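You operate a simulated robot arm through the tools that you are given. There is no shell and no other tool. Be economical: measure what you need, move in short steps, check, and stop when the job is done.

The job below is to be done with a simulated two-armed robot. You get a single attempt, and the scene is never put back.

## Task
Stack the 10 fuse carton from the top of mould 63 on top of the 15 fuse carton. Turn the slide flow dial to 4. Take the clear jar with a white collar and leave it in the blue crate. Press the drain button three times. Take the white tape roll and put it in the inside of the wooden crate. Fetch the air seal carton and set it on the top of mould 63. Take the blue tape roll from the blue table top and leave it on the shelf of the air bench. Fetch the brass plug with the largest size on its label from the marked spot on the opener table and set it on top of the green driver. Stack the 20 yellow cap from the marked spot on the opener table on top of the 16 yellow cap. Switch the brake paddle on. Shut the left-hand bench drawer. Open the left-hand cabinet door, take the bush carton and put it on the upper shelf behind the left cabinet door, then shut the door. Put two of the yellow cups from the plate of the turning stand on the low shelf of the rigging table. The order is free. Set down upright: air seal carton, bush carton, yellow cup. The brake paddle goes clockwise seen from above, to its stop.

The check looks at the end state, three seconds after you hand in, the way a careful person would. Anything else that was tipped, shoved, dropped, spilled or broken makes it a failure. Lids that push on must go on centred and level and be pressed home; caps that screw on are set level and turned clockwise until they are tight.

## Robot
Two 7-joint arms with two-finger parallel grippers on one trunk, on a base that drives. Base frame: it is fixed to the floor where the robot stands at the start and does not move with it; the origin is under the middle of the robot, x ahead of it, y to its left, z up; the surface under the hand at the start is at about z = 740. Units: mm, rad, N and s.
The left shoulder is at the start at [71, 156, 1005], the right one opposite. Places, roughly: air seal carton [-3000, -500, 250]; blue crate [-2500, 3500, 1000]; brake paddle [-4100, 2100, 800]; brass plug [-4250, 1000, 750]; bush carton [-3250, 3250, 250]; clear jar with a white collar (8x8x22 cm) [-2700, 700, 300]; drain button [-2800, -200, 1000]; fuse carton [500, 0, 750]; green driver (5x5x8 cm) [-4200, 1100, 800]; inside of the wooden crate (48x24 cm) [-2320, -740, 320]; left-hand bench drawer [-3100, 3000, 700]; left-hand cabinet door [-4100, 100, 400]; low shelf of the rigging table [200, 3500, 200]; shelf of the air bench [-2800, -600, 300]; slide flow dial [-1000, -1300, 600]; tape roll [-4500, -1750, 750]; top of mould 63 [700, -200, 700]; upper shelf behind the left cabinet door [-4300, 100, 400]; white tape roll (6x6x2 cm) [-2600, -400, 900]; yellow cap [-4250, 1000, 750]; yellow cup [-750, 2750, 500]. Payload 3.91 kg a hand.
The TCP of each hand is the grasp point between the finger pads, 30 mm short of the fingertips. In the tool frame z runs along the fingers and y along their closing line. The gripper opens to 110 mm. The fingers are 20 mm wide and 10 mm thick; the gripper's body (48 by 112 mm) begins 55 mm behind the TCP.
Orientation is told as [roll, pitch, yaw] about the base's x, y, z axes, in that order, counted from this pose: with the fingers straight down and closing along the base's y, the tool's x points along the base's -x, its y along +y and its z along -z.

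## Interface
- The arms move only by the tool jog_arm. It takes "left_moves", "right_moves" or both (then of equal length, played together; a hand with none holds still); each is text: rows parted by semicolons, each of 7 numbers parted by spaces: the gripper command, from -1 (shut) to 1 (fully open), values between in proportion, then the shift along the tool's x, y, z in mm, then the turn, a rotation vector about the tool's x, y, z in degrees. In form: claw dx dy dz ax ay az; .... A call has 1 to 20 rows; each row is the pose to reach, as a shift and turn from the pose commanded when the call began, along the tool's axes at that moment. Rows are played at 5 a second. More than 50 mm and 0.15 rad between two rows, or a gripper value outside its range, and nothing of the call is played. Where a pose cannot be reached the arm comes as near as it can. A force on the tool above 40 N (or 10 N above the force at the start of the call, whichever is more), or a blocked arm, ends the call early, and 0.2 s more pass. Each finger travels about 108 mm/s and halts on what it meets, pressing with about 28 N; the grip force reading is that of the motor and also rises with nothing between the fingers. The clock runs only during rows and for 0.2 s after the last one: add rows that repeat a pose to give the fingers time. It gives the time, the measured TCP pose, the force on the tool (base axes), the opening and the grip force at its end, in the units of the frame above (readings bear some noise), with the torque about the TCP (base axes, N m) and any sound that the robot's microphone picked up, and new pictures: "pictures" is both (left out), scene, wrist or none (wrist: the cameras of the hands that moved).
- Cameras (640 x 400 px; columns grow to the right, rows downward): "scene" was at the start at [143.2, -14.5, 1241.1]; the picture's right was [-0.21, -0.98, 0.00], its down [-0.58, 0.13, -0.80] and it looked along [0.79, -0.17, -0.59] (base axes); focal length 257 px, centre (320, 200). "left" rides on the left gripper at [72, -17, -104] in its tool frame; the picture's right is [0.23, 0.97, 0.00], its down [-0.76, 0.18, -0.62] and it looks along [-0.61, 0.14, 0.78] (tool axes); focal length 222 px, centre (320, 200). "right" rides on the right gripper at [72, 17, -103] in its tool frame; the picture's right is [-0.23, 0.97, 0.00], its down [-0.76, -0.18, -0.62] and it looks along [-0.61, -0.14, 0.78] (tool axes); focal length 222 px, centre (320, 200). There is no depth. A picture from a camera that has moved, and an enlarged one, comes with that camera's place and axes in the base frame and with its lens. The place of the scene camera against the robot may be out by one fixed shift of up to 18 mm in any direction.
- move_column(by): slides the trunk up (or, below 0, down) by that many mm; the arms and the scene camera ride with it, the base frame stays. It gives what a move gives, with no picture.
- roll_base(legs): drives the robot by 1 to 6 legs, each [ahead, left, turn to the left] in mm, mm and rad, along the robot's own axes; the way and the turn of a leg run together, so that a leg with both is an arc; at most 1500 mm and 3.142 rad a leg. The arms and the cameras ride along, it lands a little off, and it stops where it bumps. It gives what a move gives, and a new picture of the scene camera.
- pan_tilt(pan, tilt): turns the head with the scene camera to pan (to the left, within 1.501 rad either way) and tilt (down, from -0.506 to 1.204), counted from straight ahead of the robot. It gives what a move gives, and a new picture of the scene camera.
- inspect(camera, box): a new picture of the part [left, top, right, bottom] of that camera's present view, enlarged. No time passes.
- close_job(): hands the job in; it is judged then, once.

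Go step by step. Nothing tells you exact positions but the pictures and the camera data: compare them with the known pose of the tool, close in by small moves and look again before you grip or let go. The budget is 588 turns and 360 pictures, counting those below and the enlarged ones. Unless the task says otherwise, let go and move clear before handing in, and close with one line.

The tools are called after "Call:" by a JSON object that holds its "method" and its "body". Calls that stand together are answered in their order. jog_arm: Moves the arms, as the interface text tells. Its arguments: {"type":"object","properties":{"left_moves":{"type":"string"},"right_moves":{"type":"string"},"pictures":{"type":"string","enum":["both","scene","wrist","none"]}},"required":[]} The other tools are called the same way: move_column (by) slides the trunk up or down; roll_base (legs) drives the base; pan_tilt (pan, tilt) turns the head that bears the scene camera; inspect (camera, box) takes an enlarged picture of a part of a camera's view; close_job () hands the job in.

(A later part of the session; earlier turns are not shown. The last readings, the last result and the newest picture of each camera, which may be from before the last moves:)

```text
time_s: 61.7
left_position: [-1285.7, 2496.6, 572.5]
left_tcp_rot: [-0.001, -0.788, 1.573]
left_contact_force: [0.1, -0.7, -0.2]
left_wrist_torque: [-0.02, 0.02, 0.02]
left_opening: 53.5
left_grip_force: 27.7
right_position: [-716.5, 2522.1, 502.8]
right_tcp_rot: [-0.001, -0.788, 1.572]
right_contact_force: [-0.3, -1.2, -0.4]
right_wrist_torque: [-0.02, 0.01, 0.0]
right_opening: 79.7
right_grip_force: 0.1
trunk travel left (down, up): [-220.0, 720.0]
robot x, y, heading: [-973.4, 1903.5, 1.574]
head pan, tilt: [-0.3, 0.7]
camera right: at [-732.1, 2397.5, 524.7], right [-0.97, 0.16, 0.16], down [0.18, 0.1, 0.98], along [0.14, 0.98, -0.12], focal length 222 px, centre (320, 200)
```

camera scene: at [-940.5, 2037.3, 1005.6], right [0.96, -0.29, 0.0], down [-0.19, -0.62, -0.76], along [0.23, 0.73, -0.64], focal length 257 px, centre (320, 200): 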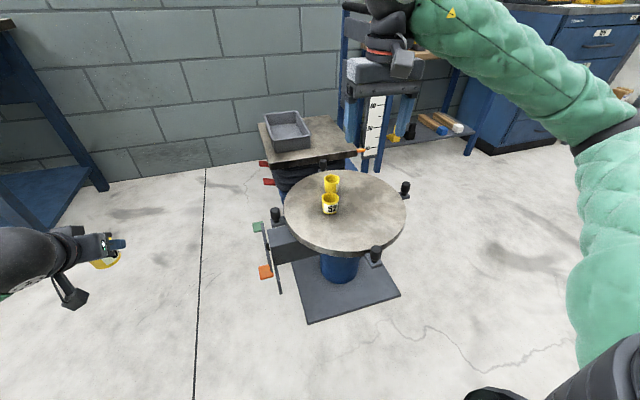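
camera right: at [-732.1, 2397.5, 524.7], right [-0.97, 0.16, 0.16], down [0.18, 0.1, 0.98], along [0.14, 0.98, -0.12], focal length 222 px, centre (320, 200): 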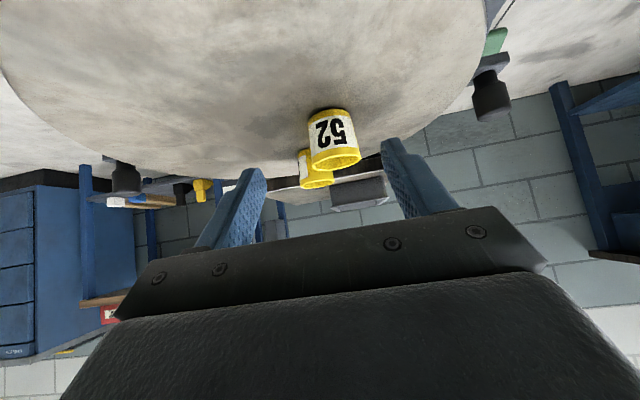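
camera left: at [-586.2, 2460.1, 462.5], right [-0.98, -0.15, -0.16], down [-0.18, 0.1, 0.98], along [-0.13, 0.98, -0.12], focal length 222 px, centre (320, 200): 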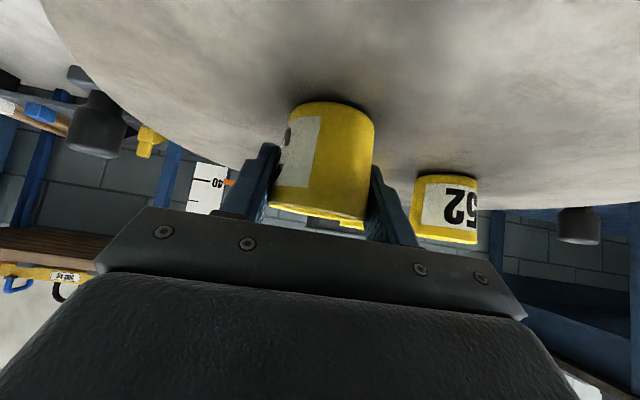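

Call:
{"method": "jog_arm", "body": {"right_moves": "0.45 15 3 21 0 0 0; 0.45 30 6 42 0 0 0; 0.45 30 6 42 0 0 0", "pictures": "wrist"}}

```text
time_s: 62.5
left_position: [-1287.2, 2497.8, 573.5]
left_tcp_rot: [0.0, -0.786, 1.57]
left_contact_force: [0.2, -0.1, -0.1]
left_wrist_torque: [0.02, 0.0, 0.04]
left_opening: 53.7
left_grip_force: 27.4
right_position: [-721.0, 2531.1, 449.9]
right_tcp_rot: [-0.001, -0.786, 1.57]
right_contact_force: [-0.2, 1.2, 1.0]
right_wrist_torque: [0.0, 0.01, -0.01]
right_opening: 79.7
right_grip_force: 0.0
trunk travel left (down, up): [-220.0, 720.0]
robot x, y, heading: [-972.8, 1900.5, 1.569]
head pan, tilt: [-0.3, 0.7]
camera right: at [-737.4, 2406.8, 471.1], right [-0.97, 0.16, 0.16], down [0.18, 0.1, 0.98], along [0.14, 0.98, -0.12], focal length 222 px, centre (320, 200)
```

right: 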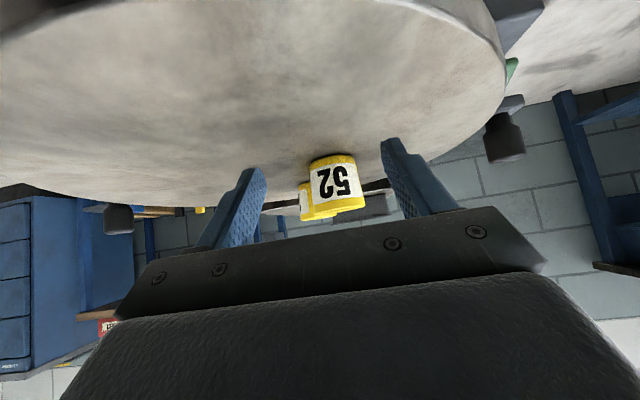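

Cup 52 is centred at about (-725,2647), and the other cup is about 100 mm further back. Sliding in and gripping.

Call:
{"method": "jog_arm", "body": {"right_moves": "0.45 -25 1 29 0 0 0; 0.45 -50 3 58 0 0 0; 0.45 -75 4 86 0 0 0; 0.45 -75 4 86 0 0 0; -1 -75 4 86 0 0 0; -1 -75 4 86 0 0 0; -1 -75 4 86 0 0 0", "pictures": "wrist"}}

```text
time_s: 64.1
left_position: [-1285.3, 2496.5, 573.0]
left_tcp_rot: [-0.001, -0.787, 1.572]
left_contact_force: [0.0, -1.3, -0.9]
left_wrist_torque: [0.03, -0.02, -0.02]
left_opening: 53.8
left_grip_force: 28.0
right_position: [-723.3, 2641.7, 443.6]
right_tcp_rot: [0.001, -0.786, 1.572]
right_contact_force: [-1.2, -0.2, 0.7]
right_wrist_torque: [0.04, 0.04, -0.01]
right_opening: 54.7
right_grip_force: 27.7
trunk travel left (down, up): [-220.0, 720.0]
robot x, y, heading: [-973.4, 1900.5, 1.572]
head pan, tilt: [-0.3, 0.7]
camera right: at [-739.2, 2517.7, 465.3], right [-0.97, 0.16, 0.16], down [0.18, 0.1, 0.98], along [0.14, 0.98, -0.12], focal length 222 px, centre (320, 200)
```

right: 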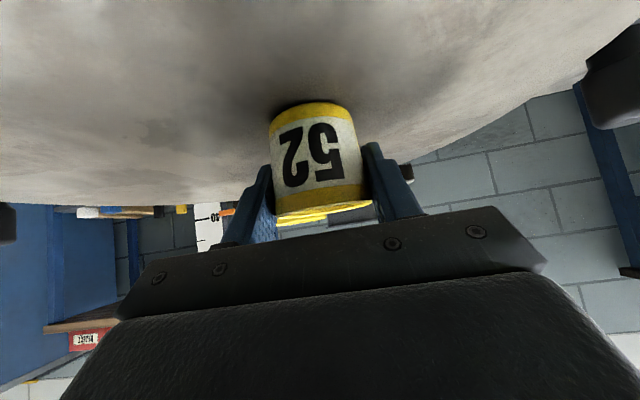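

Both cups are held. I'll lift cup 52, go around the stand to the front of the rigging table and look.

Call:
{"method": "jog_arm", "body": {"right_moves": "-1 -30 0 -30 0 0 0; -1 -60 0 -60 0 0 0; -1 -92 0 -92 0 0 0; -1 -62 0 -122 0 0 0; -1 -32 0 -152 0 0 0; -1 -2 0 -182 0 0 0; -1 28 0 -212 0 0 0; -1 28 0 -212 0 0 0", "pictures": "none"}}

Call:
{"method": "roll_base", "body": {"legs": [[-100, 0, 0], [0, -1190, 0], [550, 0, 0]]}}

Call:
{"method": "pan_tilt", "body": {"pan": 0.0, "tilt": 0.5}}

```text
time_s: 65.9
left_position: [-1285.8, 2496.3, 572.9]
left_tcp_rot: [0.0, -0.785, 1.572]
left_contact_force: [0.2, 0.1, -0.5]
left_wrist_torque: [-0.03, 0.02, 0.0]
left_opening: 53.7
left_grip_force: 28.4
right_position: [-723.4, 2493.7, 565.2]
right_tcp_rot: [0.002, -0.787, 1.569]
right_contact_force: [0.1, -0.6, -0.4]
right_wrist_torque: [-0.03, -0.02, -0.02]
right_opening: 54.4
right_grip_force: 28.1
right hand out of reach, approached as far as the arm can: row 7, 8
trunk travel left (down, up): [-220.0, 720.0]
robot x, y, heading: [-973.4, 1904.9, 1.575]
head pan, tilt: [-0.3, 0.7]
```

```text
time_s: 75.4
left_position: [-78.5, 2950.8, 571.8]
left_tcp_rot: [0.0, -0.787, 1.538]
left_contact_force: [1.1, -0.5, -0.1]
left_wrist_torque: [-0.01, 0.04, 0.01]
left_opening: 53.7
left_grip_force: 28.4
right_position: [484.2, 2929.0, 566.0]
right_tcp_rot: [0.0, -0.788, 1.538]
right_contact_force: [0.1, 0.7, -1.1]
right_wrist_torque: [-0.01, 0.02, -0.02]
right_opening: 54.6
right_grip_force: 28.1
trunk travel left (down, up): [-220.0, 720.0]
robot x, y, heading: [215.9, 2344.4, 1.54]
head pan, tilt: [-0.3, 0.7]
camera scene: at [252.7, 2478.5, 1005.6], right [0.95, -0.33, 0.0], down [-0.21, -0.61, -0.76], along [0.25, 0.72, -0.64], focal length 257 px, centre (320, 200)
```

scene: 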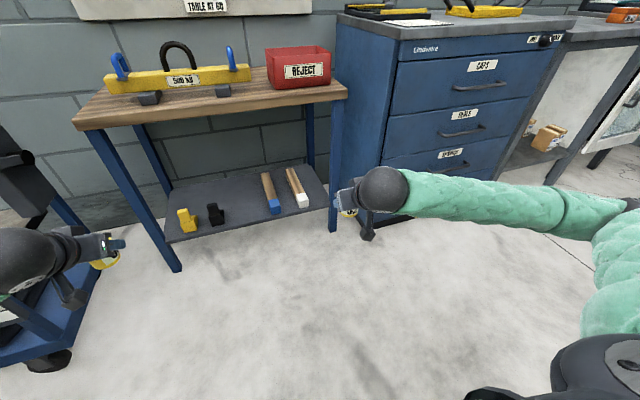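

```text
time_s: 76.2
left_position: [-77.1, 2949.9, 574.3]
left_tcp_rot: [0.001, -0.786, 1.54]
left_contact_force: [0.2, 0.1, -0.9]
left_wrist_torque: [0.02, 0.01, -0.01]
left_opening: 53.4
left_grip_force: 28.2
right_position: [484.4, 2927.8, 564.5]
right_tcp_rot: [-0.001, -0.789, 1.538]
right_contact_force: [0.7, -1.1, -0.8]
right_wrist_torque: [-0.02, -0.02, -0.03]
right_opening: 54.4
right_grip_force: 27.7
trunk travel left (down, up): [-220.0, 720.0]
robot x, y, heading: [216.9, 2343.2, 1.537]
head pan, tilt: [0.0, 0.499]
camera scene: at [227.9, 2489.2, 1023.3], right [1.0, -0.03, 0.0], down [-0.02, -0.48, -0.88], along [0.03, 0.88, -0.48], focal length 257 px, centre (320, 200)
```

scene: 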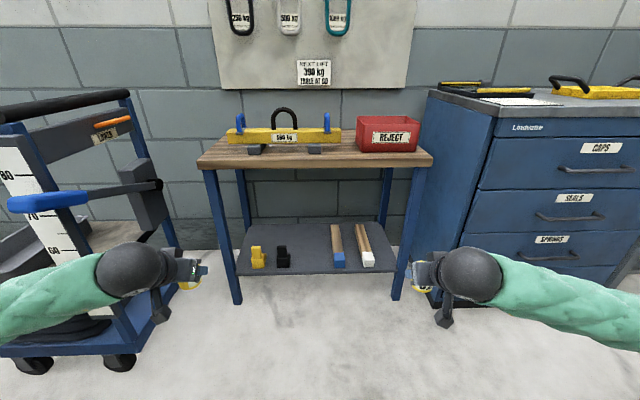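

The shelf has a free gap between the black block and the blue-ended one, at x≈125–320. I'll bring the left cup inward, away from the cart, lower the trunk and drive closer.

Call:
{"method": "jog_arm", "body": {"left_moves": "-1 0 -45 0 0 0 0; -1 0 -90 0 0 0 0; -1 0 -135 0 0 0 0; -1 0 -180 0 0 0 0", "pictures": "none"}}

Call:
{"method": "move_column", "body": {"by": -215}}

Call:
{"method": "roll_base", "body": {"legs": [[270, 0, 0.032]]}}

```text
time_s: 77.2
left_position: [102.1, 2944.3, 573.5]
left_tcp_rot: [0.0, -0.787, 1.539]
left_contact_force: [0.3, 0.1, -1.9]
left_wrist_torque: [0.05, 0.01, -0.01]
left_opening: 53.7
left_grip_force: 27.9
right_position: [484.4, 2928.6, 566.0]
right_tcp_rot: [-0.001, -0.788, 1.54]
right_contact_force: [0.1, -0.1, -0.4]
right_wrist_torque: [0.01, 0.0, -0.01]
right_opening: 54.5
right_grip_force: 28.0
trunk travel left (down, up): [-220.0, 720.0]
robot x, y, heading: [217.7, 2344.4, 1.538]
head pan, tilt: [0.0, 0.499]
```

```text
time_s: 79.5
left_position: [102.2, 2944.7, 358.7]
left_tcp_rot: [-0.001, -0.786, 1.541]
left_contact_force: [-0.5, 0.6, -0.9]
left_wrist_torque: [0.0, 0.0, 0.0]
left_opening: 53.6
left_grip_force: 28.1
right_position: [484.9, 2927.1, 350.7]
right_tcp_rot: [0.0, -0.786, 1.538]
right_contact_force: [0.3, -0.2, -0.7]
right_wrist_torque: [0.0, 0.03, 0.0]
right_opening: 54.7
right_grip_force: 28.0
trunk travel left (down, up): [-5.0, 935.0]
robot x, y, heading: [213.2, 2342.7, 1.539]
head pan, tilt: [0.0, 0.499]
```

```text
time_s: 81.0
left_position: [89.3, 3117.6, 352.6]
left_tcp_rot: [-0.005, -0.773, 1.578]
left_contact_force: [-0.3, 0.2, -1.3]
left_wrist_torque: [0.01, 0.02, 0.02]
left_opening: 53.5
left_grip_force: 28.3
right_position: [465.9, 3125.0, 351.1]
right_tcp_rot: [0.004, -0.788, 1.583]
right_contact_force: [-0.4, 0.0, 0.1]
right_wrist_torque: [0.02, -0.02, 0.04]
right_opening: 54.4
right_grip_force: 28.4
trunk travel left (down, up): [-5.0, 935.0]
robot x, y, heading: [222.7, 2527.5, 1.589]
head pan, tilt: [0.0, 0.499]
stopped in leg 1: the robot was blocked; the commanded pose is now the measured one
camera scene: at [229.3, 2673.2, 808.4], right [1.0, 0.02, 0.0], down [0.01, -0.48, -0.88], along [-0.01, 0.88, -0.48], focal length 257 px, centre (320, 200)
```

scene: 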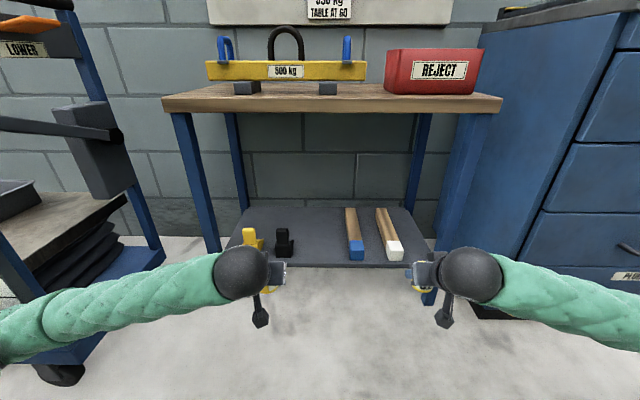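

The left forearm seems to have met the cart. I'll back off slightly and look to the left.

Call:
{"method": "roll_base", "body": {"legs": [[-60, 0, 0]]}}

Call:
{"method": "pan_tilt", "body": {"pan": 0.7, "tilt": 0.6}}

```text
time_s: 82.0
left_position: [87.8, 3057.1, 352.3]
left_tcp_rot: [-0.004, -0.772, 1.581]
left_contact_force: [-0.1, 0.4, -0.1]
left_wrist_torque: [-0.01, -0.02, -0.05]
left_opening: 53.3
left_grip_force: 27.9
right_position: [464.1, 3064.6, 350.1]
right_tcp_rot: [0.0, -0.788, 1.586]
right_contact_force: [0.4, 0.4, -1.1]
right_wrist_torque: [-0.01, -0.02, 0.01]
right_opening: 54.7
right_grip_force: 28.4
trunk travel left (down, up): [-5.0, 935.0]
robot x, y, heading: [224.7, 2466.4, 1.589]
head pan, tilt: [0.0, 0.499]
camera scene: at [230.0, 2612.8, 808.3], right [1.0, 0.02, 0.0], down [0.01, -0.48, -0.88], along [-0.01, 0.88, -0.48], focal length 257 px, centre (320, 200)
```

scene: 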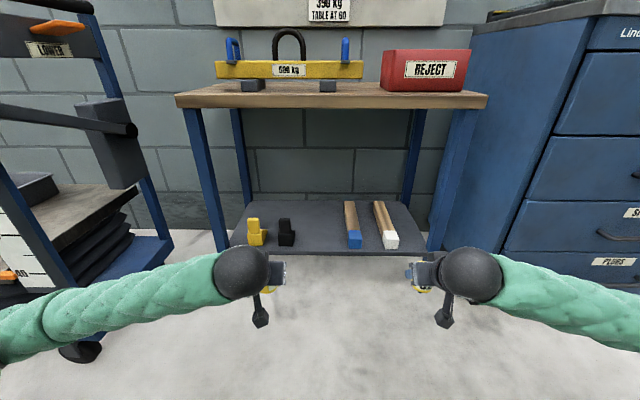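

```text
time_s: 83.1
left_position: [87.3, 3057.9, 351.9]
left_tcp_rot: [-0.004, -0.772, 1.579]
left_contact_force: [0.2, -0.6, -0.2]
left_wrist_torque: [-0.01, 0.0, 0.03]
left_opening: 53.5
left_grip_force: 27.7
right_position: [465.3, 3064.8, 350.7]
right_tcp_rot: [0.0, -0.787, 1.587]
right_contact_force: [-0.6, 0.1, -0.4]
right_wrist_torque: [0.0, -0.06, 0.02]
right_opening: 54.6
right_grip_force: 28.0
trunk travel left (down, up): [-5.0, 935.0]
robot x, y, heading: [224.7, 2465.3, 1.592]
head pan, tilt: [0.7, 0.6]
camera scene: at [173.5, 2588.5, 799.2], right [0.75, 0.66, 0.0], down [0.37, -0.43, -0.82], along [-0.54, 0.62, -0.57], focal length 257 px, centre (320, 200)
```

scene: 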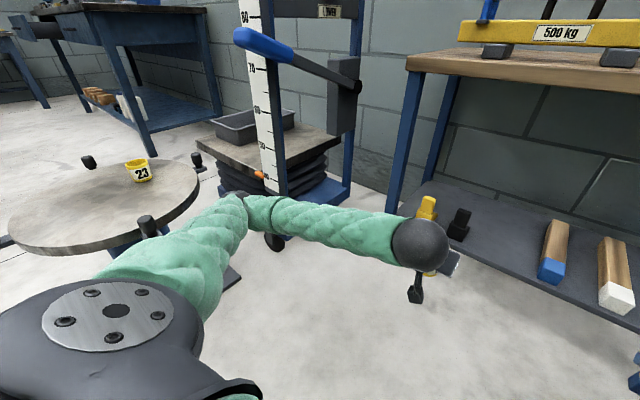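

The elbow had come against the cart; nothing looks shifted. I'll strafe right 200 mm so the left arm clears the cart, then close in.

Call:
{"method": "roll_base", "body": {"legs": [[0, -200, -0.02], [150, 0, 0]]}}

Call:
{"method": "pan_tilt", "body": {"pan": 0.25, "tilt": 0.6}}

```text
time_s: 85.7
left_position: [307.6, 3209.3, 352.9]
left_tcp_rot: [-0.005, -0.772, 1.549]
left_contact_force: [0.2, 0.1, -1.0]
left_wrist_torque: [-0.01, 0.01, 0.02]
left_opening: 53.7
left_grip_force: 27.8
right_position: [685.8, 3206.7, 350.5]
right_tcp_rot: [0.003, -0.786, 1.556]
right_contact_force: [0.3, 0.3, -0.8]
right_wrist_torque: [0.01, 0.01, 0.02]
right_opening: 54.3
right_grip_force: 28.0
trunk travel left (down, up): [-5.0, 935.0]
robot x, y, heading: [429.4, 2614.5, 1.562]
head pan, tilt: [0.7, 0.6]
camera scene: at [379.9, 2739.7, 799.2], right [0.77, 0.64, 0.0], down [0.36, -0.44, -0.82], along [-0.52, 0.64, -0.57], focal length 257 px, centre (320, 200)
```

scene: 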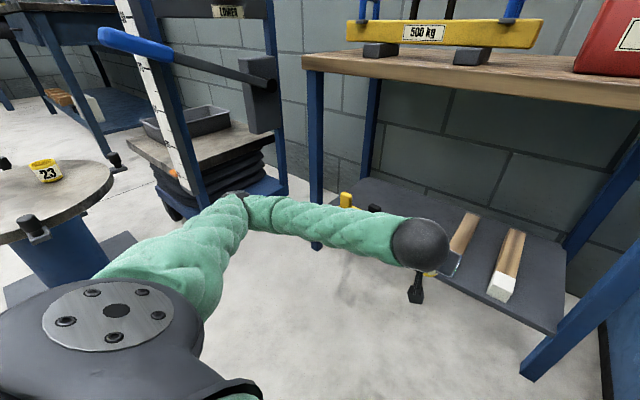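

```text
time_s: 86.5
left_position: [307.8, 3210.3, 352.2]
left_tcp_rot: [-0.005, -0.773, 1.55]
left_contact_force: [0.1, 0.2, -0.2]
left_wrist_torque: [0.0, -0.01, -0.01]
left_opening: 53.4
left_grip_force: 27.8
right_position: [684.7, 3205.6, 350.5]
right_tcp_rot: [0.003, -0.787, 1.557]
right_contact_force: [0.5, 0.0, -1.1]
right_wrist_torque: [-0.04, 0.0, 0.03]
right_opening: 54.4
right_grip_force: 28.0
trunk travel left (down, up): [-5.0, 935.0]
robot x, y, heading: [427.6, 2615.6, 1.561]
head pan, tilt: [0.25, 0.6]
camera scene: at [415.2, 2757.3, 799.2], right [0.97, 0.24, 0.0], down [0.13, -0.55, -0.82], along [-0.2, 0.8, -0.57], focal length 257 px, centre (320, 200)
```

scene: 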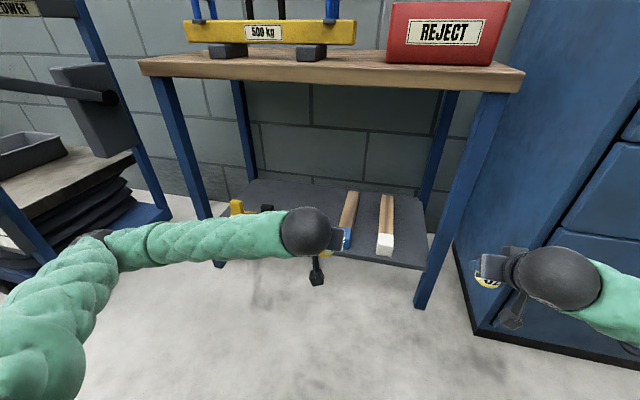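

Call:
{"method": "inspect", "body": {"camera": "left", "box": [0, 0, 640, 400]}}

```text
1.00 times, centred on (320, 200) of left (not enlarged: the box is as wide or as high as the picture)
camera zoom: at [321.0, 3084.4, 374.7], right [-0.98, -0.14, -0.16], down [-0.18, 0.11, 0.98], along [-0.12, 0.98, -0.14], focal length 222 px, centre (320, 200)
```

zoom: 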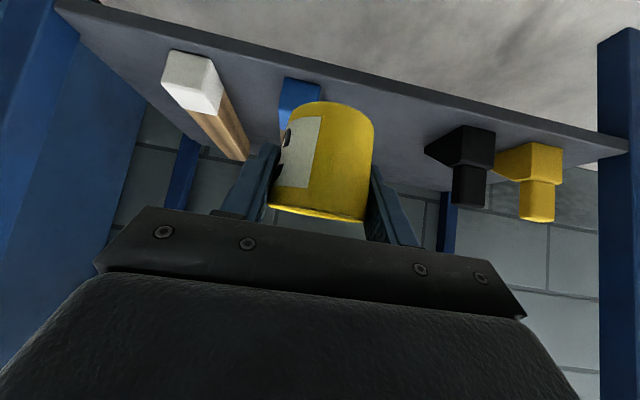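

I can see the shelf well: its front edge is at y≈3330, its top at z≈192, and the free gap spans x≈105–315. I'll bring the left cup to (185,3450) and hold it just above the shelf.

Call:
{"method": "jog_arm", "body": {"left_moves": "-1 -4 25 29 0 -0.7 0; -1 -8 50 58 0 -0.7 0; -1 -13 75 87 0 -0.7 0; -1 -17 100 116 0 -0.7 0; -1 -21 126 146 0 -0.7 0; -1 -48 127 176 0 -0.7 0; -1 -75 128 205 0 -0.7 0; -1 -102 128 235 0 -0.7 0; -1 -102 128 235 0 -0.7 0", "pictures": "both"}}

```text
time_s: 88.5
left_position: [184.6, 3451.6, 256.0]
left_tcp_rot: [-0.005, -0.785, 1.55]
left_contact_force: [0.7, -0.4, -0.4]
left_wrist_torque: [0.01, -0.01, -0.01]
left_opening: 53.2
left_grip_force: 27.7
right_position: [686.0, 3207.6, 350.8]
right_tcp_rot: [0.001, -0.788, 1.556]
right_contact_force: [0.4, 0.5, -0.5]
right_wrist_torque: [0.01, 0.01, -0.01]
right_opening: 54.4
right_grip_force: 27.6
trunk travel left (down, up): [-5.0, 935.0]
robot x, y, heading: [422.3, 2614.5, 1.559]
head pan, tilt: [0.25, 0.6]
camera scene: at [415.2, 2757.3, 799.2], right [0.97, 0.24, 0.0], down [0.13, -0.55, -0.82], along [-0.19, 0.8, -0.57], focal length 257 px, centre (320, 200)
camera left: at [196.6, 3326.3, 277.5], right [-0.98, -0.14, -0.16], down [-0.18, 0.1, 0.98], along [-0.12, 0.99, -0.12], focal length 222 px, centre (320, 200)
```

scene: 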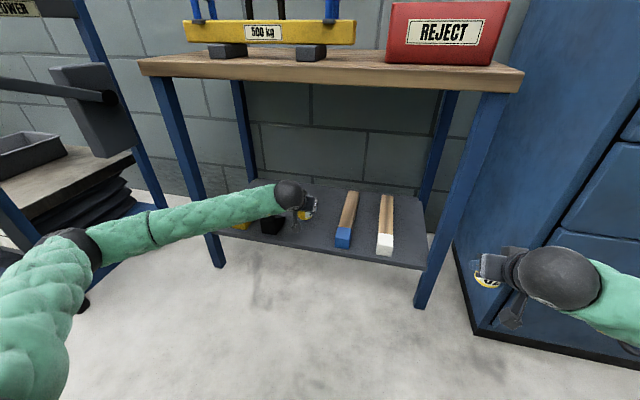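
left: 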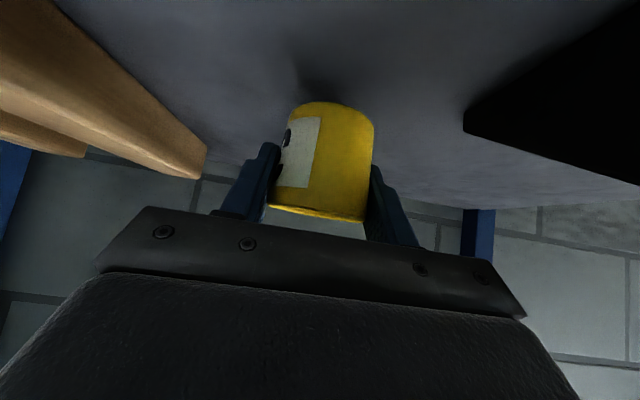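

Call:
{"method": "jog_arm", "body": {"left_moves": "-1 7 0 7 0 0 0; -1 14 0 14 0 0 0; -1 15.5 0 15.5 0 0 0; -1 15.5 0 15.5 0 0 0", "pictures": "wrist"}}

```text
time_s: 89.5
left_position: [185.0, 3450.8, 235.4]
left_tcp_rot: [-0.006, -0.789, 1.552]
left_contact_force: [-2.5, 3.1, 24.4]
left_wrist_torque: [-0.14, -0.03, -0.02]
left_opening: 53.5
left_grip_force: 27.8
right_position: [684.8, 3206.3, 351.7]
right_tcp_rot: [0.003, -0.789, 1.558]
right_contact_force: [0.1, 0.5, 0.2]
right_wrist_torque: [-0.01, 0.01, -0.01]
right_opening: 54.5
right_grip_force: 28.2
trunk travel left (down, up): [-5.0, 935.0]
robot x, y, heading: [427.5, 2617.0, 1.555]
head pan, tilt: [0.25, 0.6]
camera left: at [197.8, 3324.5, 255.3], right [-0.98, -0.14, -0.16], down [-0.18, 0.1, 0.98], along [-0.12, 0.99, -0.12], focal length 222 px, centre (320, 200)
```

left: 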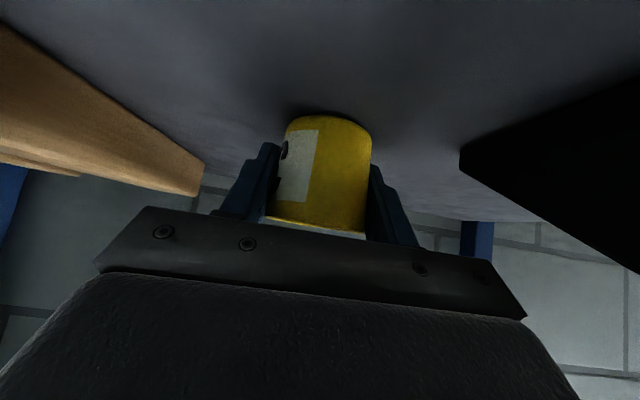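

Contact at TCP z≈235, so the shelf is at z≈197. I'll ease up, release and withdraw along the tool axis.

Call:
{"method": "jog_arm", "body": {"left_moves": "-1 -1 0 -1 0 0 0; 0 -1 0 -1 0 0 0; 0.2 -1 0 -1 0 0 0; 0.2 -1 0 -1 0 0 0; 0.2 -1 0 -20 0 0 0; 0.2 -1 0 -60 0 0 0; 0.2 -1 0 -105 0 0 0; 0.2 20 0 -150 0 0 0; 0.2 40 0 -190 0 0 0", "pictures": "both"}}

```text
time_s: 91.5
left_position: [183.9, 3286.4, 339.9]
left_tcp_rot: [-0.005, -0.786, 1.55]
left_contact_force: [0.1, 0.5, -0.3]
left_wrist_torque: [0.0, -0.01, -0.01]
left_opening: 66.1
left_grip_force: 0.0
right_position: [685.7, 3206.4, 349.6]
right_tcp_rot: [0.0, -0.787, 1.557]
right_contact_force: [0.5, 0.4, -0.6]
right_wrist_torque: [0.0, -0.03, 0.03]
right_opening: 54.3
right_grip_force: 28.3
trunk travel left (down, up): [-5.0, 935.0]
robot x, y, heading: [428.9, 2615.0, 1.556]
head pan, tilt: [0.25, 0.6]
camera scene: at [415.4, 2757.6, 799.2], right [0.97, 0.23, 0.0], down [0.13, -0.55, -0.82], along [-0.19, 0.8, -0.57], focal length 257 px, centre (320, 200)
camera left: at [196.4, 3160.4, 360.8], right [-0.98, -0.14, -0.16], down [-0.18, 0.1, 0.98], along [-0.12, 0.99, -0.12], focal length 222 px, centre (320, 200)
```

scene: 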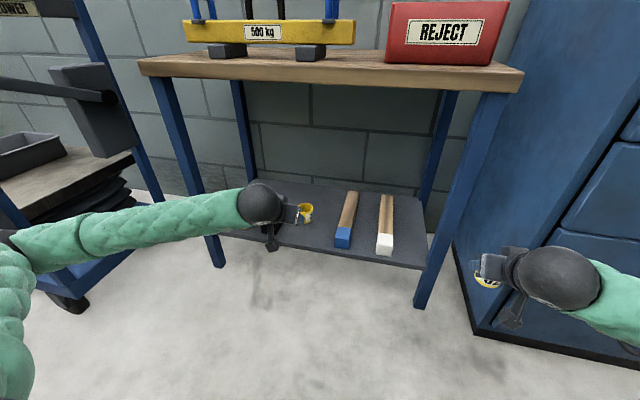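
left: 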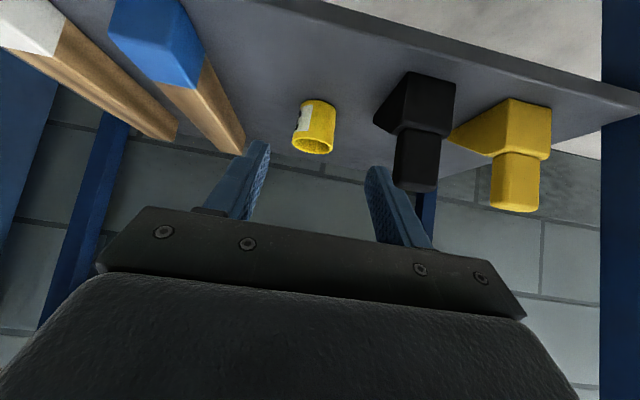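

Cup A stands upright on the shelf. Now I'll retract the left hand and bring the right cup to the gap.

Call:
{"method": "jog_arm", "body": {"left_moves": "0.2 -1 6 -41 0 0 0; 0.2 -3 12 -82 0 0 0; 0.2 -4 18 -123 0 0 0; 0.2 -6 24 -164 0 0 0; 0.2 -7 30 -205 0 0 0; 0.2 -7 30 -205 0 0 0; 0.2 -7 30 -205 0 0 0; 0.2 -7 30 -205 0 0 0; 0.2 -7 30 -205 0 0 0; 0.2 -7 30 -205 0 0 0; 0.2 -7 30 -205 0 0 0", "right_moves": "-1 -2 43 9 0 0 0; -1 -4 85 18 0 0 0; -1 -6 128 27 0 0 0; -1 -8 170 36 0 0 0; -1 -10 213 45 0 0 0; -1 -12 255 54 0 0 0; -1 -14 298 63 0 0 0; -1 -16 340 72 0 0 0; -1 -18 383 81 0 0 0; -1 -20 425 90 0 0 0; -1 -20 425 90 0 0 0", "pictures": "both"}}

```text
time_s: 94.2
left_position: [240.1, 3212.1, 503.8]
left_tcp_rot: [-0.004, -0.786, 1.428]
left_contact_force: [1.0, -0.6, 0.7]
left_wrist_torque: [0.0, -0.01, 0.03]
left_opening: 66.2
left_grip_force: 0.1
left hand out of reach, approached as far as the arm can: row 3, 4, 5, 6, 7, 8, 9, 10, 11
right_position: [380.8, 3281.6, 300.8]
right_tcp_rot: [0.003, -0.778, 1.42]
right_contact_force: [0.5, -0.2, -0.1]
right_wrist_torque: [-0.03, 0.03, -0.01]
right_opening: 54.3
right_grip_force: 27.4
trunk travel left (down, up): [-5.0, 935.0]
robot x, y, heading: [454.6, 2591.2, 1.437]
head pan, tilt: [0.25, 0.6]
stopped in row 11 (left hand): the arm was blocked; the commanded pose is now the measured one
camera scene: at [459.7, 2729.5, 803.1], right [0.99, 0.12, 0.0], down [0.06, -0.56, -0.83], along [-0.1, 0.82, -0.56], focal length 257 px, centre (320, 200)
camera right: at [346.3, 3160.9, 324.4], right [-0.94, 0.3, 0.16], down [0.19, 0.08, 0.98], along [0.29, 0.95, -0.13], focal length 222 px, centre (320, 200)
camera left: at [237.4, 3084.5, 526.0], right [-0.99, -0.02, -0.16], down [-0.16, 0.12, 0.98], along [0.0, 0.99, -0.12], focal length 222 px, centre (320, 200)
```

scene: 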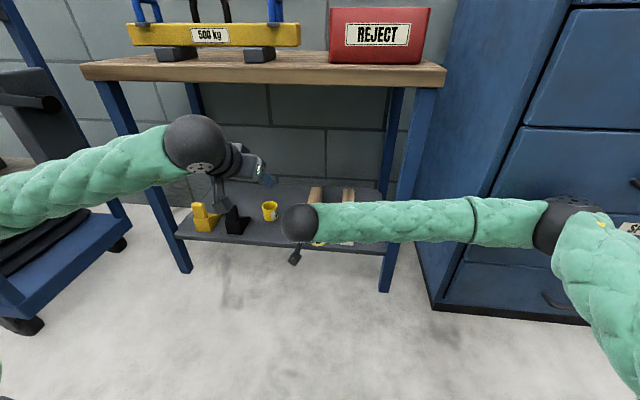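
right: 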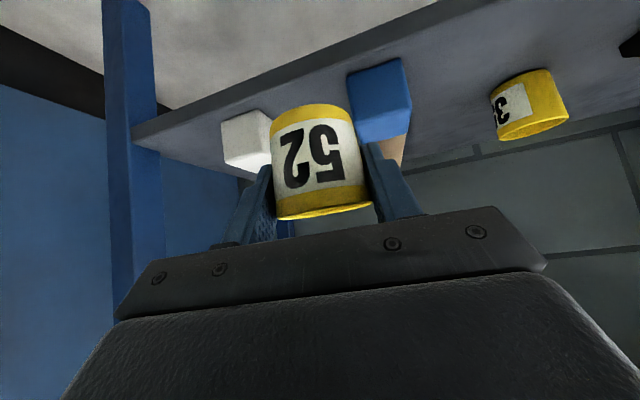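
left: 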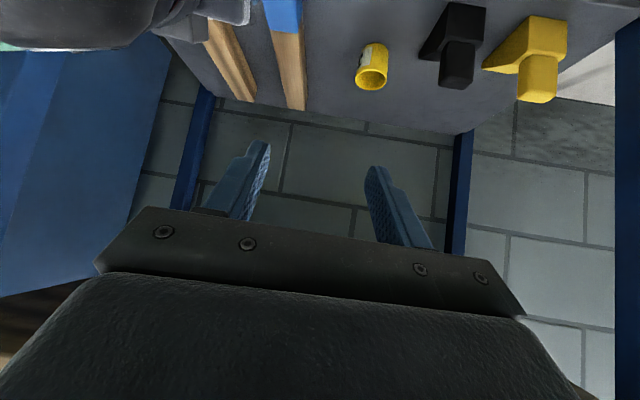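

The right elbow pressed on the cabinet and swung the base by 0.12 rad. I'll back off, square up and shift left, so both elbows stay clear.

Call:
{"method": "roll_base", "body": {"legs": [[-130, 0, 0], [0, 130, 0.134]]}}

Call:
{"method": "pan_tilt", "body": {"pan": -0.1, "tilt": 0.5}}

```text
time_s: 96.3
left_position: [0.8, 3054.9, 499.3]
left_tcp_rot: [-0.006, -0.785, 1.569]
left_contact_force: [0.3, 0.1, -0.4]
left_wrist_torque: [0.01, -0.01, -0.06]
left_opening: 66.0
left_grip_force: 0.1
right_position: [132.2, 3144.5, 297.2]
right_tcp_rot: [0.001, -0.778, 1.562]
right_contact_force: [0.3, -1.3, -0.7]
right_wrist_torque: [0.01, 0.0, -0.01]
right_opening: 54.1
right_grip_force: 27.6
trunk travel left (down, up): [-5.0, 935.0]
robot x, y, heading: [303.9, 2472.0, 1.576]
head pan, tilt: [0.25, 0.6]
camera scene: at [287.5, 2608.7, 799.2], right [0.97, 0.25, 0.0], down [0.14, -0.55, -0.82], along [-0.21, 0.8, -0.57], focal length 257 px, centre (320, 200)
```

scene: 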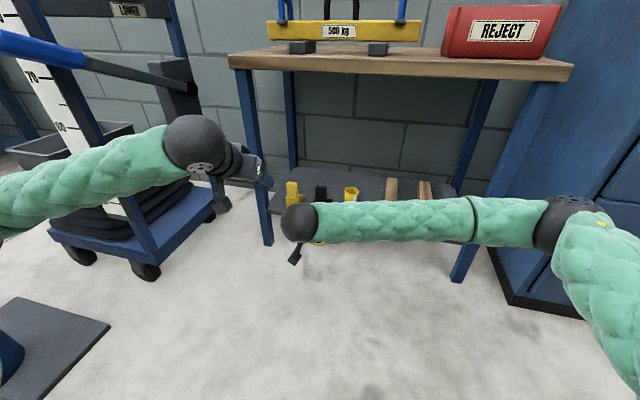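

```text
time_s: 97.2
left_position: [2.5, 3054.5, 500.4]
left_tcp_rot: [-0.005, -0.784, 1.569]
left_contact_force: [-0.2, 0.4, 0.1]
left_wrist_torque: [0.01, -0.03, 0.04]
left_opening: 65.8
left_grip_force: 0.0
right_position: [130.6, 3144.4, 296.9]
right_tcp_rot: [0.002, -0.779, 1.563]
right_contact_force: [-0.1, 1.0, 0.1]
right_wrist_torque: [0.0, -0.02, 0.01]
right_opening: 54.3
right_grip_force: 28.0
trunk travel left (down, up): [-5.0, 935.0]
robot x, y, heading: [304.7, 2464.9, 1.577]
head pan, tilt: [-0.099, 0.499]
camera scene: at [318.2, 2613.8, 808.3], right [1.0, -0.09, 0.0], down [-0.04, -0.48, -0.88], along [0.08, 0.87, -0.48], focal length 257 px, centre (320, 200)
```

scene: 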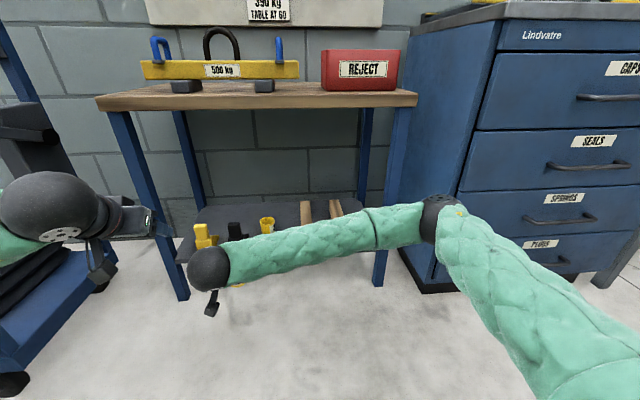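

Call:
{"method": "jog_arm", "body": {"right_moves": "-1 -10 -33 10 0 -0.5 0; -1 -20 -66 20 0 -0.5 0; -1 -30 -99 30 0 -0.5 0; -1 -42 -131 42 0 -0.5 0; -1 -68 -131 80 0 -0.5 0; -1 -94 -131 117 0 -0.5 0; -1 -94 -131 117 0 -0.5 0", "pictures": "both"}}

```text
time_s: 98.8
left_position: [1.8, 3055.3, 500.8]
left_tcp_rot: [-0.006, -0.783, 1.567]
left_contact_force: [0.3, 0.0, -0.7]
left_wrist_torque: [-0.01, -0.02, 0.01]
left_opening: 65.9
left_grip_force: 0.1
right_position: [262.8, 3290.1, 279.9]
right_tcp_rot: [0.002, -0.787, 1.562]
right_contact_force: [0.0, 0.3, -1.5]
right_wrist_torque: [0.02, 0.03, 0.03]
right_opening: 54.4
right_grip_force: 28.1
trunk travel left (down, up): [-5.0, 935.0]
robot x, y, heading: [301.0, 2469.6, 1.579]
head pan, tilt: [-0.099, 0.499]
camera scene: at [318.4, 2613.8, 808.3], right [1.0, -0.09, 0.0], down [-0.04, -0.48, -0.88], along [0.08, 0.87, -0.48], focal length 257 px, centre (320, 200)
camera right: at [246.4, 3165.7, 303.1], right [-0.97, 0.17, 0.16], down [0.18, 0.09, 0.98], along [0.15, 0.98, -0.12], focal length 222 px, centre (320, 200)
```

scene: 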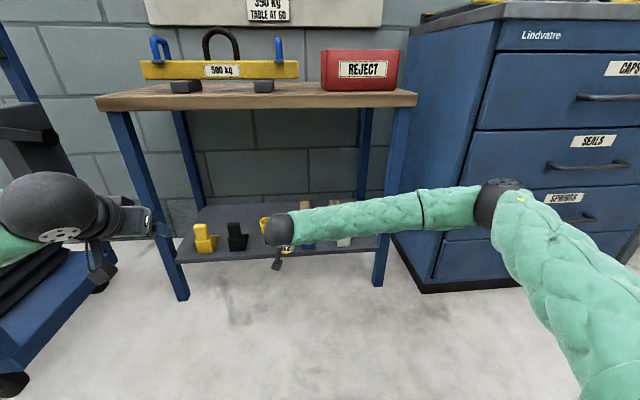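
right: 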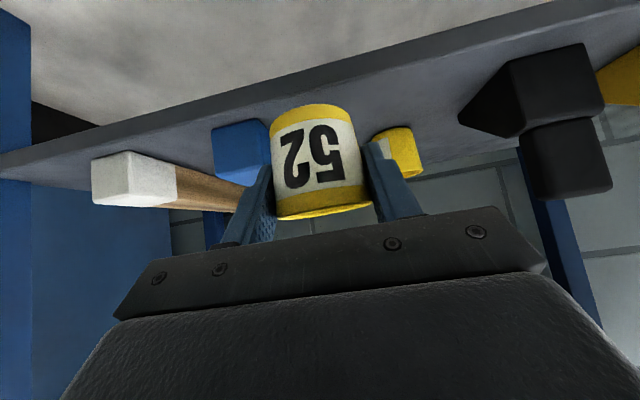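

The gap is as expected. I'll move the right cup in over (259,3382) and lower it.

Call:
{"method": "jog_arm", "body": {"right_moves": "-1 -15 1 29 0 0 0; -1 -29 2 58 0 0 0; -1 -44 3 86 0 0 0; -1 -38 3 92 0 0 0; -1 -36 3 94 0 0 0; -1 -35 3 95 0 0 0; -1 -35 3 95 0 0 0", "pictures": "wrist"}}

```text
time_s: 100.4
left_position: [1.9, 3055.9, 500.4]
left_tcp_rot: [-0.006, -0.786, 1.567]
left_contact_force: [0.3, -1.0, -0.8]
left_wrist_torque: [0.03, 0.01, 0.02]
left_opening: 66.0
left_grip_force: 0.0
right_position: [262.7, 3386.1, 240.8]
right_tcp_rot: [0.002, -0.789, 1.559]
right_contact_force: [6.7, 2.7, 23.2]
right_wrist_torque: [0.16, 0.03, -0.01]
right_opening: 54.3
right_grip_force: 28.1
trunk travel left (down, up): [-5.0, 935.0]
robot x, y, heading: [305.4, 2473.1, 1.579]
head pan, tilt: [-0.099, 0.499]
camera right: at [245.1, 3260.3, 263.4], right [-0.97, 0.17, 0.16], down [0.18, 0.09, 0.98], along [0.15, 0.98, -0.12], focal length 222 px, centre (320, 200)
```

right: 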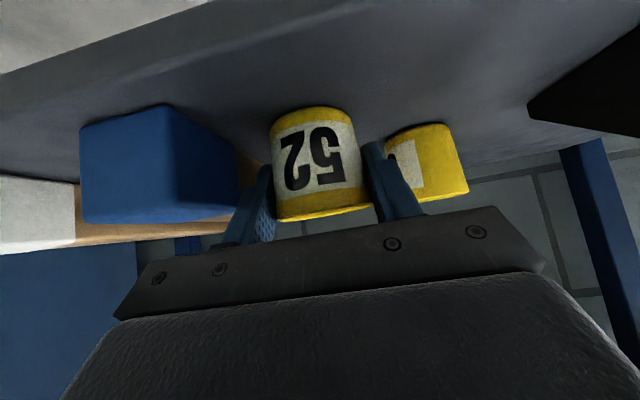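

Call:
{"method": "inspect", "body": {"camera": "right", "box": [220, 70, 480, 232]}}

```text
2.46 times, centred on (350, 151) of right
camera zoom: at [245.1, 3260.3, 263.4], right [-0.97, 0.17, 0.16], down [0.18, 0.09, 0.98], along [0.15, 0.98, -0.12], focal length 547 px, centre (246, 321)
```

zoom: 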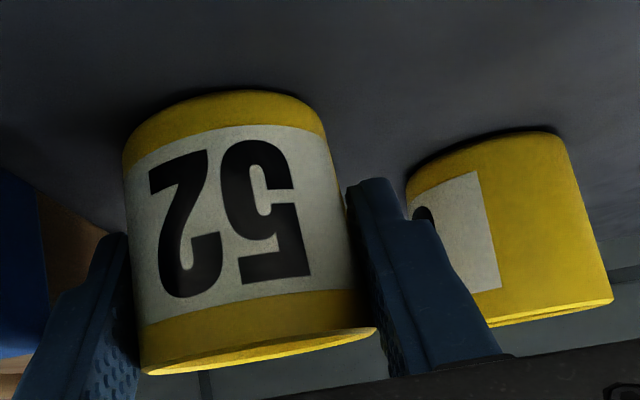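

It is standing on the shelf. I'll release and withdraw.

Call:
{"method": "jog_arm", "body": {"right_moves": "-1 -1 0 -1 0 0 0; 0 -1 0 -1 0 0 0; 0.17 -1 0 -1 0 0 0; 0.17 -1 0 -1 0 0 0; 0.17 -1 0 -20 0 0 0; 0.17 -1 0 -60 0 0 0; 0.17 -1 0 -105 0 0 0; 0.17 15 0 -150 0 0 0", "pictures": "wrist"}}

```text
time_s: 102.2
left_position: [1.9, 3056.6, 499.5]
left_tcp_rot: [-0.004, -0.783, 1.569]
left_contact_force: [0.3, 0.0, -0.8]
left_wrist_torque: [0.02, -0.01, 0.01]
left_opening: 65.9
left_grip_force: 0.1
right_position: [260.3, 3263.1, 334.4]
right_tcp_rot: [0.0, -0.787, 1.563]
right_contact_force: [1.3, -1.3, -0.5]
right_wrist_torque: [0.01, -0.02, -0.05]
right_opening: 64.0
right_grip_force: 0.1
trunk travel left (down, up): [-5.0, 935.0]
robot x, y, heading: [303.8, 2467.6, 1.577]
head pan, tilt: [-0.099, 0.499]
camera right: at [243.5, 3139.2, 357.3], right [-0.97, 0.17, 0.16], down [0.18, 0.09, 0.98], along [0.15, 0.98, -0.12], focal length 222 px, centre (320, 200)
```

right: 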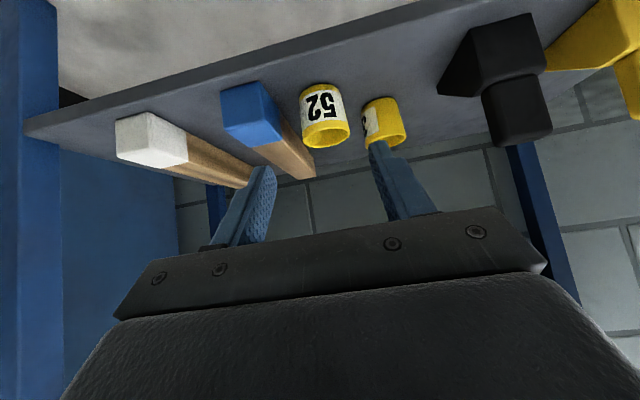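

Both cups stand well. I'll back away, raise the trunk and tuck the arms.

Call:
{"method": "roll_base", "body": {"legs": [[-700, 0, 0]]}}

Call:
{"method": "move_column", "body": {"by": 445}}

```text
time_s: 103.2
left_position: [11.6, 3038.4, 501.3]
left_tcp_rot: [-0.01, -0.788, 1.548]
left_contact_force: [0.2, 0.1, 0.6]
left_wrist_torque: [-0.02, 0.02, 0.0]
left_opening: 66.0
left_grip_force: 0.1
right_position: [271.1, 3242.5, 335.2]
right_tcp_rot: [0.001, -0.787, 1.543]
right_contact_force: [0.4, 0.5, -0.1]
right_wrist_torque: [0.02, 0.0, -0.01]
right_opening: 64.4
right_grip_force: 0.0
trunk travel left (down, up): [-5.0, 935.0]
robot x, y, heading: [297.5, 2446.8, 1.557]
head pan, tilt: [-0.099, 0.499]
stopped in leg 1: the robot was blocked; the commanded pose is now the measured one
camera scene: at [316.8, 2591.7, 808.0], right [0.99, -0.11, 0.0], down [-0.05, -0.48, -0.88], along [0.1, 0.87, -0.48], focal length 257 px, centre (320, 200)
```

scene: 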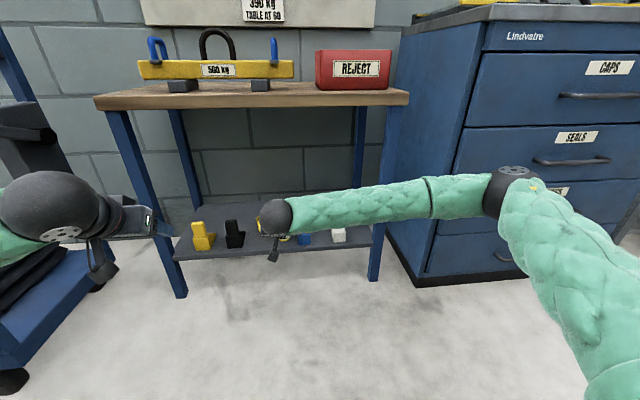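

```text
refused: 445 is not a number from -400 to 400
```

Call:
{"method": "pan_tilt", "body": {"pan": 1.2, "tilt": 0.6}}

```text
time_s: 104.7
left_position: [10.9, 3039.0, 500.7]
left_tcp_rot: [-0.008, -0.788, 1.55]
left_contact_force: [0.0, 0.4, 0.3]
left_wrist_torque: [-0.02, 0.0, 0.0]
left_opening: 66.1
left_grip_force: 0.0
right_position: [271.3, 3242.7, 334.1]
right_tcp_rot: [0.003, -0.786, 1.542]
right_contact_force: [0.8, 0.3, -0.1]
right_wrist_torque: [0.01, 0.01, 0.02]
right_opening: 64.3
right_grip_force: 0.1
trunk travel left (down, up): [-5.0, 935.0]
robot x, y, heading: [298.2, 2448.5, 1.558]
head pan, tilt: [1.201, 0.6]
camera scene: at [224.6, 2534.3, 799.2], right [0.37, 0.93, 0.0], down [0.52, -0.21, -0.82], along [-0.77, 0.31, -0.57], focal length 257 px, centre (320, 200)
```

scene: 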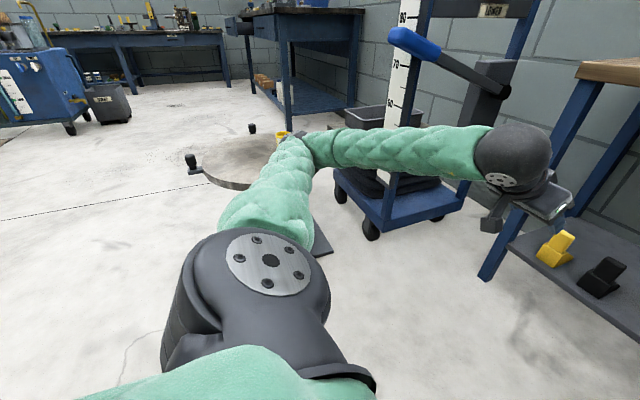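

The block seems to be on the left side. I'll sidestep right a little and then back out in smaller legs.

Call:
{"method": "roll_base", "body": {"legs": [[0, -60, 0.0], [-150, 0, 0]]}}

```text
time_s: 106.4
left_position: [100.4, 2973.5, 502.2]
left_tcp_rot: [-0.014, -0.79, 1.476]
left_contact_force: [-0.6, 0.0, -0.3]
left_wrist_torque: [-0.04, 0.01, 0.02]
left_opening: 66.2
left_grip_force: 0.1
right_position: [369.8, 3158.6, 334.2]
right_tcp_rot: [0.002, -0.788, 1.474]
right_contact_force: [-0.6, -0.4, 0.0]
right_wrist_torque: [0.0, -0.03, 0.0]
right_opening: 64.3
right_grip_force: 0.0
trunk travel left (down, up): [-5.0, 935.0]
robot x, y, heading: [337.2, 2363.8, 1.489]
head pan, tilt: [1.201, 0.6]
stopped in leg 2: the robot was blocked; the commanded pose is now the measured one
camera scene: at [274.6, 2455.7, 799.1], right [0.44, 0.9, 0.0], down [0.51, -0.25, -0.83], along [-0.74, 0.36, -0.56], focal length 257 px, centre (320, 200)
```

scene: 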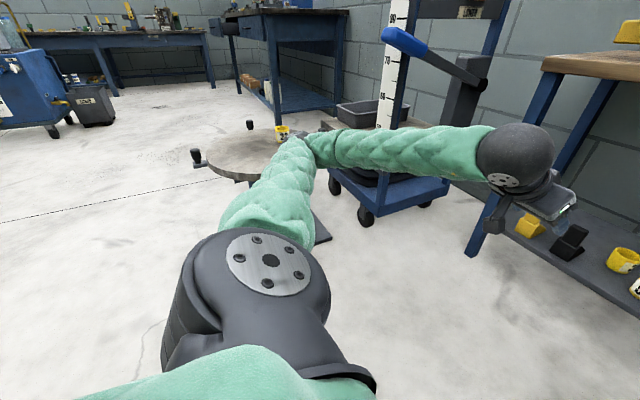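

I think the low left elbow is against one of the stand's clamp knobs. Raising the trunk should free it, as both hands are clear of the table top.

Call:
{"method": "move_column", "body": {"by": 400}}

Call:
{"method": "pan_tilt", "body": {"pan": 1.1, "tilt": 0.8}}

```text
time_s: 110.2
left_position: [99.3, 2974.2, 901.3]
left_tcp_rot: [-0.015, -0.788, 1.478]
left_contact_force: [-0.4, -0.3, 0.4]
left_wrist_torque: [-0.01, -0.01, -0.02]
left_opening: 66.0
left_grip_force: 0.0
right_position: [368.7, 3158.9, 735.4]
right_tcp_rot: [-0.001, -0.788, 1.476]
right_contact_force: [-0.4, 0.0, 0.3]
right_wrist_torque: [0.04, -0.02, 0.03]
right_opening: 64.6
right_grip_force: 0.0
trunk travel left (down, up): [-405.0, 535.0]
robot x, y, heading: [342.7, 2366.2, 1.491]
head pan, tilt: [1.201, 0.6]
```

```text
time_s: 110.9
left_position: [100.1, 2974.3, 902.4]
left_tcp_rot: [-0.014, -0.789, 1.478]
left_contact_force: [0.1, -0.3, 0.4]
left_wrist_torque: [0.03, -0.01, 0.0]
left_opening: 65.8
left_grip_force: 0.1
right_position: [368.7, 3157.8, 734.6]
right_tcp_rot: [0.003, -0.789, 1.477]
right_contact_force: [0.0, 0.5, -1.1]
right_wrist_torque: [-0.01, 0.01, 0.04]
right_opening: 64.3
right_grip_force: 0.0
trunk travel left (down, up): [-405.0, 535.0]
robot x, y, heading: [344.2, 2363.8, 1.491]
head pan, tilt: [1.1, 0.799]
camera scene: at [284.5, 2459.8, 1182.4], right [0.52, 0.85, 0.0], down [0.61, -0.38, -0.7], along [-0.59, 0.36, -0.72], focal length 257 px, centre (320, 200)
```

scene: 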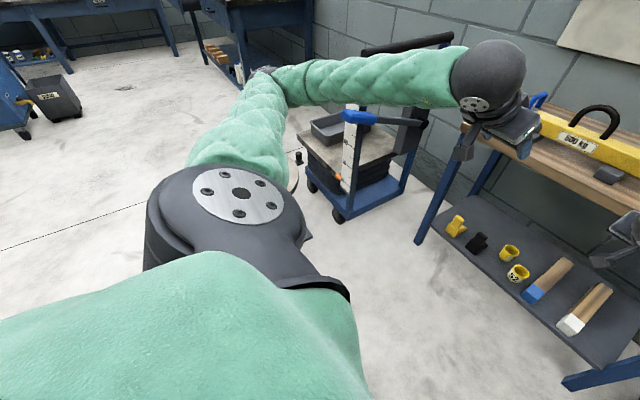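

Call:
{"method": "roll_base", "body": {"legs": [[-600, 0, 0.08]]}}

Call:
{"method": "pan_tilt", "body": {"pan": 0.7, "tilt": 0.6}}

```text
time_s: 114.3
left_position: [29.3, 2357.9, 904.2]
left_tcp_rot: [-0.014, -0.789, 1.555]
left_contact_force: [0.3, -0.2, 0.7]
left_wrist_torque: [-0.02, -0.01, 0.03]
left_opening: 66.0
left_grip_force: 0.2
right_position: [281.5, 2562.7, 735.4]
right_tcp_rot: [0.001, -0.787, 1.552]
right_contact_force: [-0.4, 0.3, 0.6]
right_wrist_torque: [0.0, 0.01, 0.0]
right_opening: 64.3
right_grip_force: 0.0
trunk travel left (down, up): [-405.0, 535.0]
robot x, y, heading: [318.6, 1766.7, 1.568]
head pan, tilt: [1.1, 0.799]
camera scene: at [253.3, 1858.6, 1182.4], right [0.46, 0.89, 0.0], down [0.64, -0.33, -0.7], along [-0.62, 0.32, -0.72], focal length 257 px, centre (320, 200)
```

scene: 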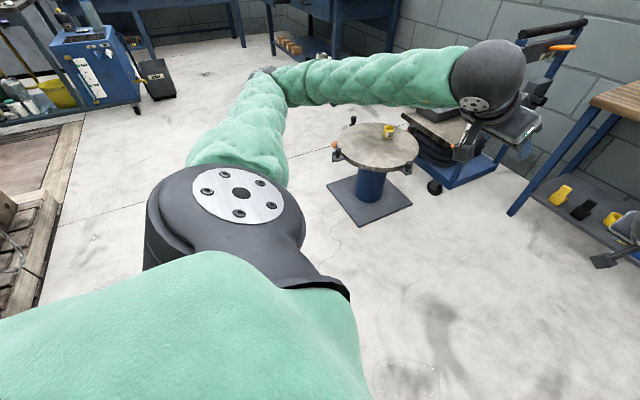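

```text
time_s: 115.2
left_position: [27.3, 2358.9, 901.7]
left_tcp_rot: [-0.014, -0.789, 1.556]
left_contact_force: [0.1, 0.3, 1.6]
left_wrist_torque: [0.01, 0.03, -0.01]
left_opening: 65.9
left_grip_force: 0.1
right_position: [282.5, 2563.5, 735.4]
right_tcp_rot: [0.0, -0.787, 1.553]
right_contact_force: [-0.3, 0.2, -0.3]
right_wrist_torque: [0.03, 0.02, -0.05]
right_opening: 64.4
right_grip_force: 0.0
trunk travel left (down, up): [-405.0, 535.0]
robot x, y, heading: [314.5, 1770.3, 1.57]
head pan, tilt: [0.7, 0.6]
camera scene: at [268.2, 1890.0, 1199.2], right [0.77, 0.64, 0.0], down [0.36, -0.43, -0.82], along [-0.53, 0.63, -0.57], focal length 257 px, centre (320, 200)
```

scene: 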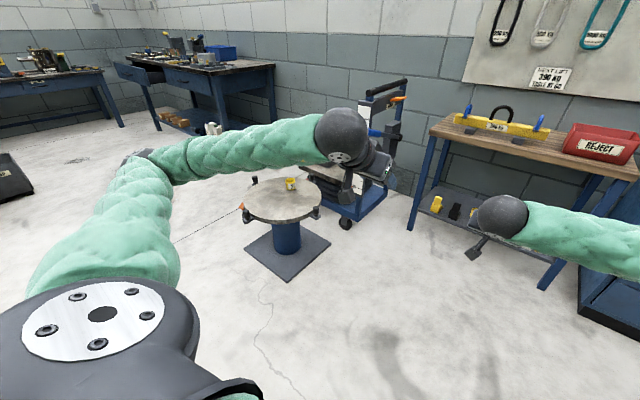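

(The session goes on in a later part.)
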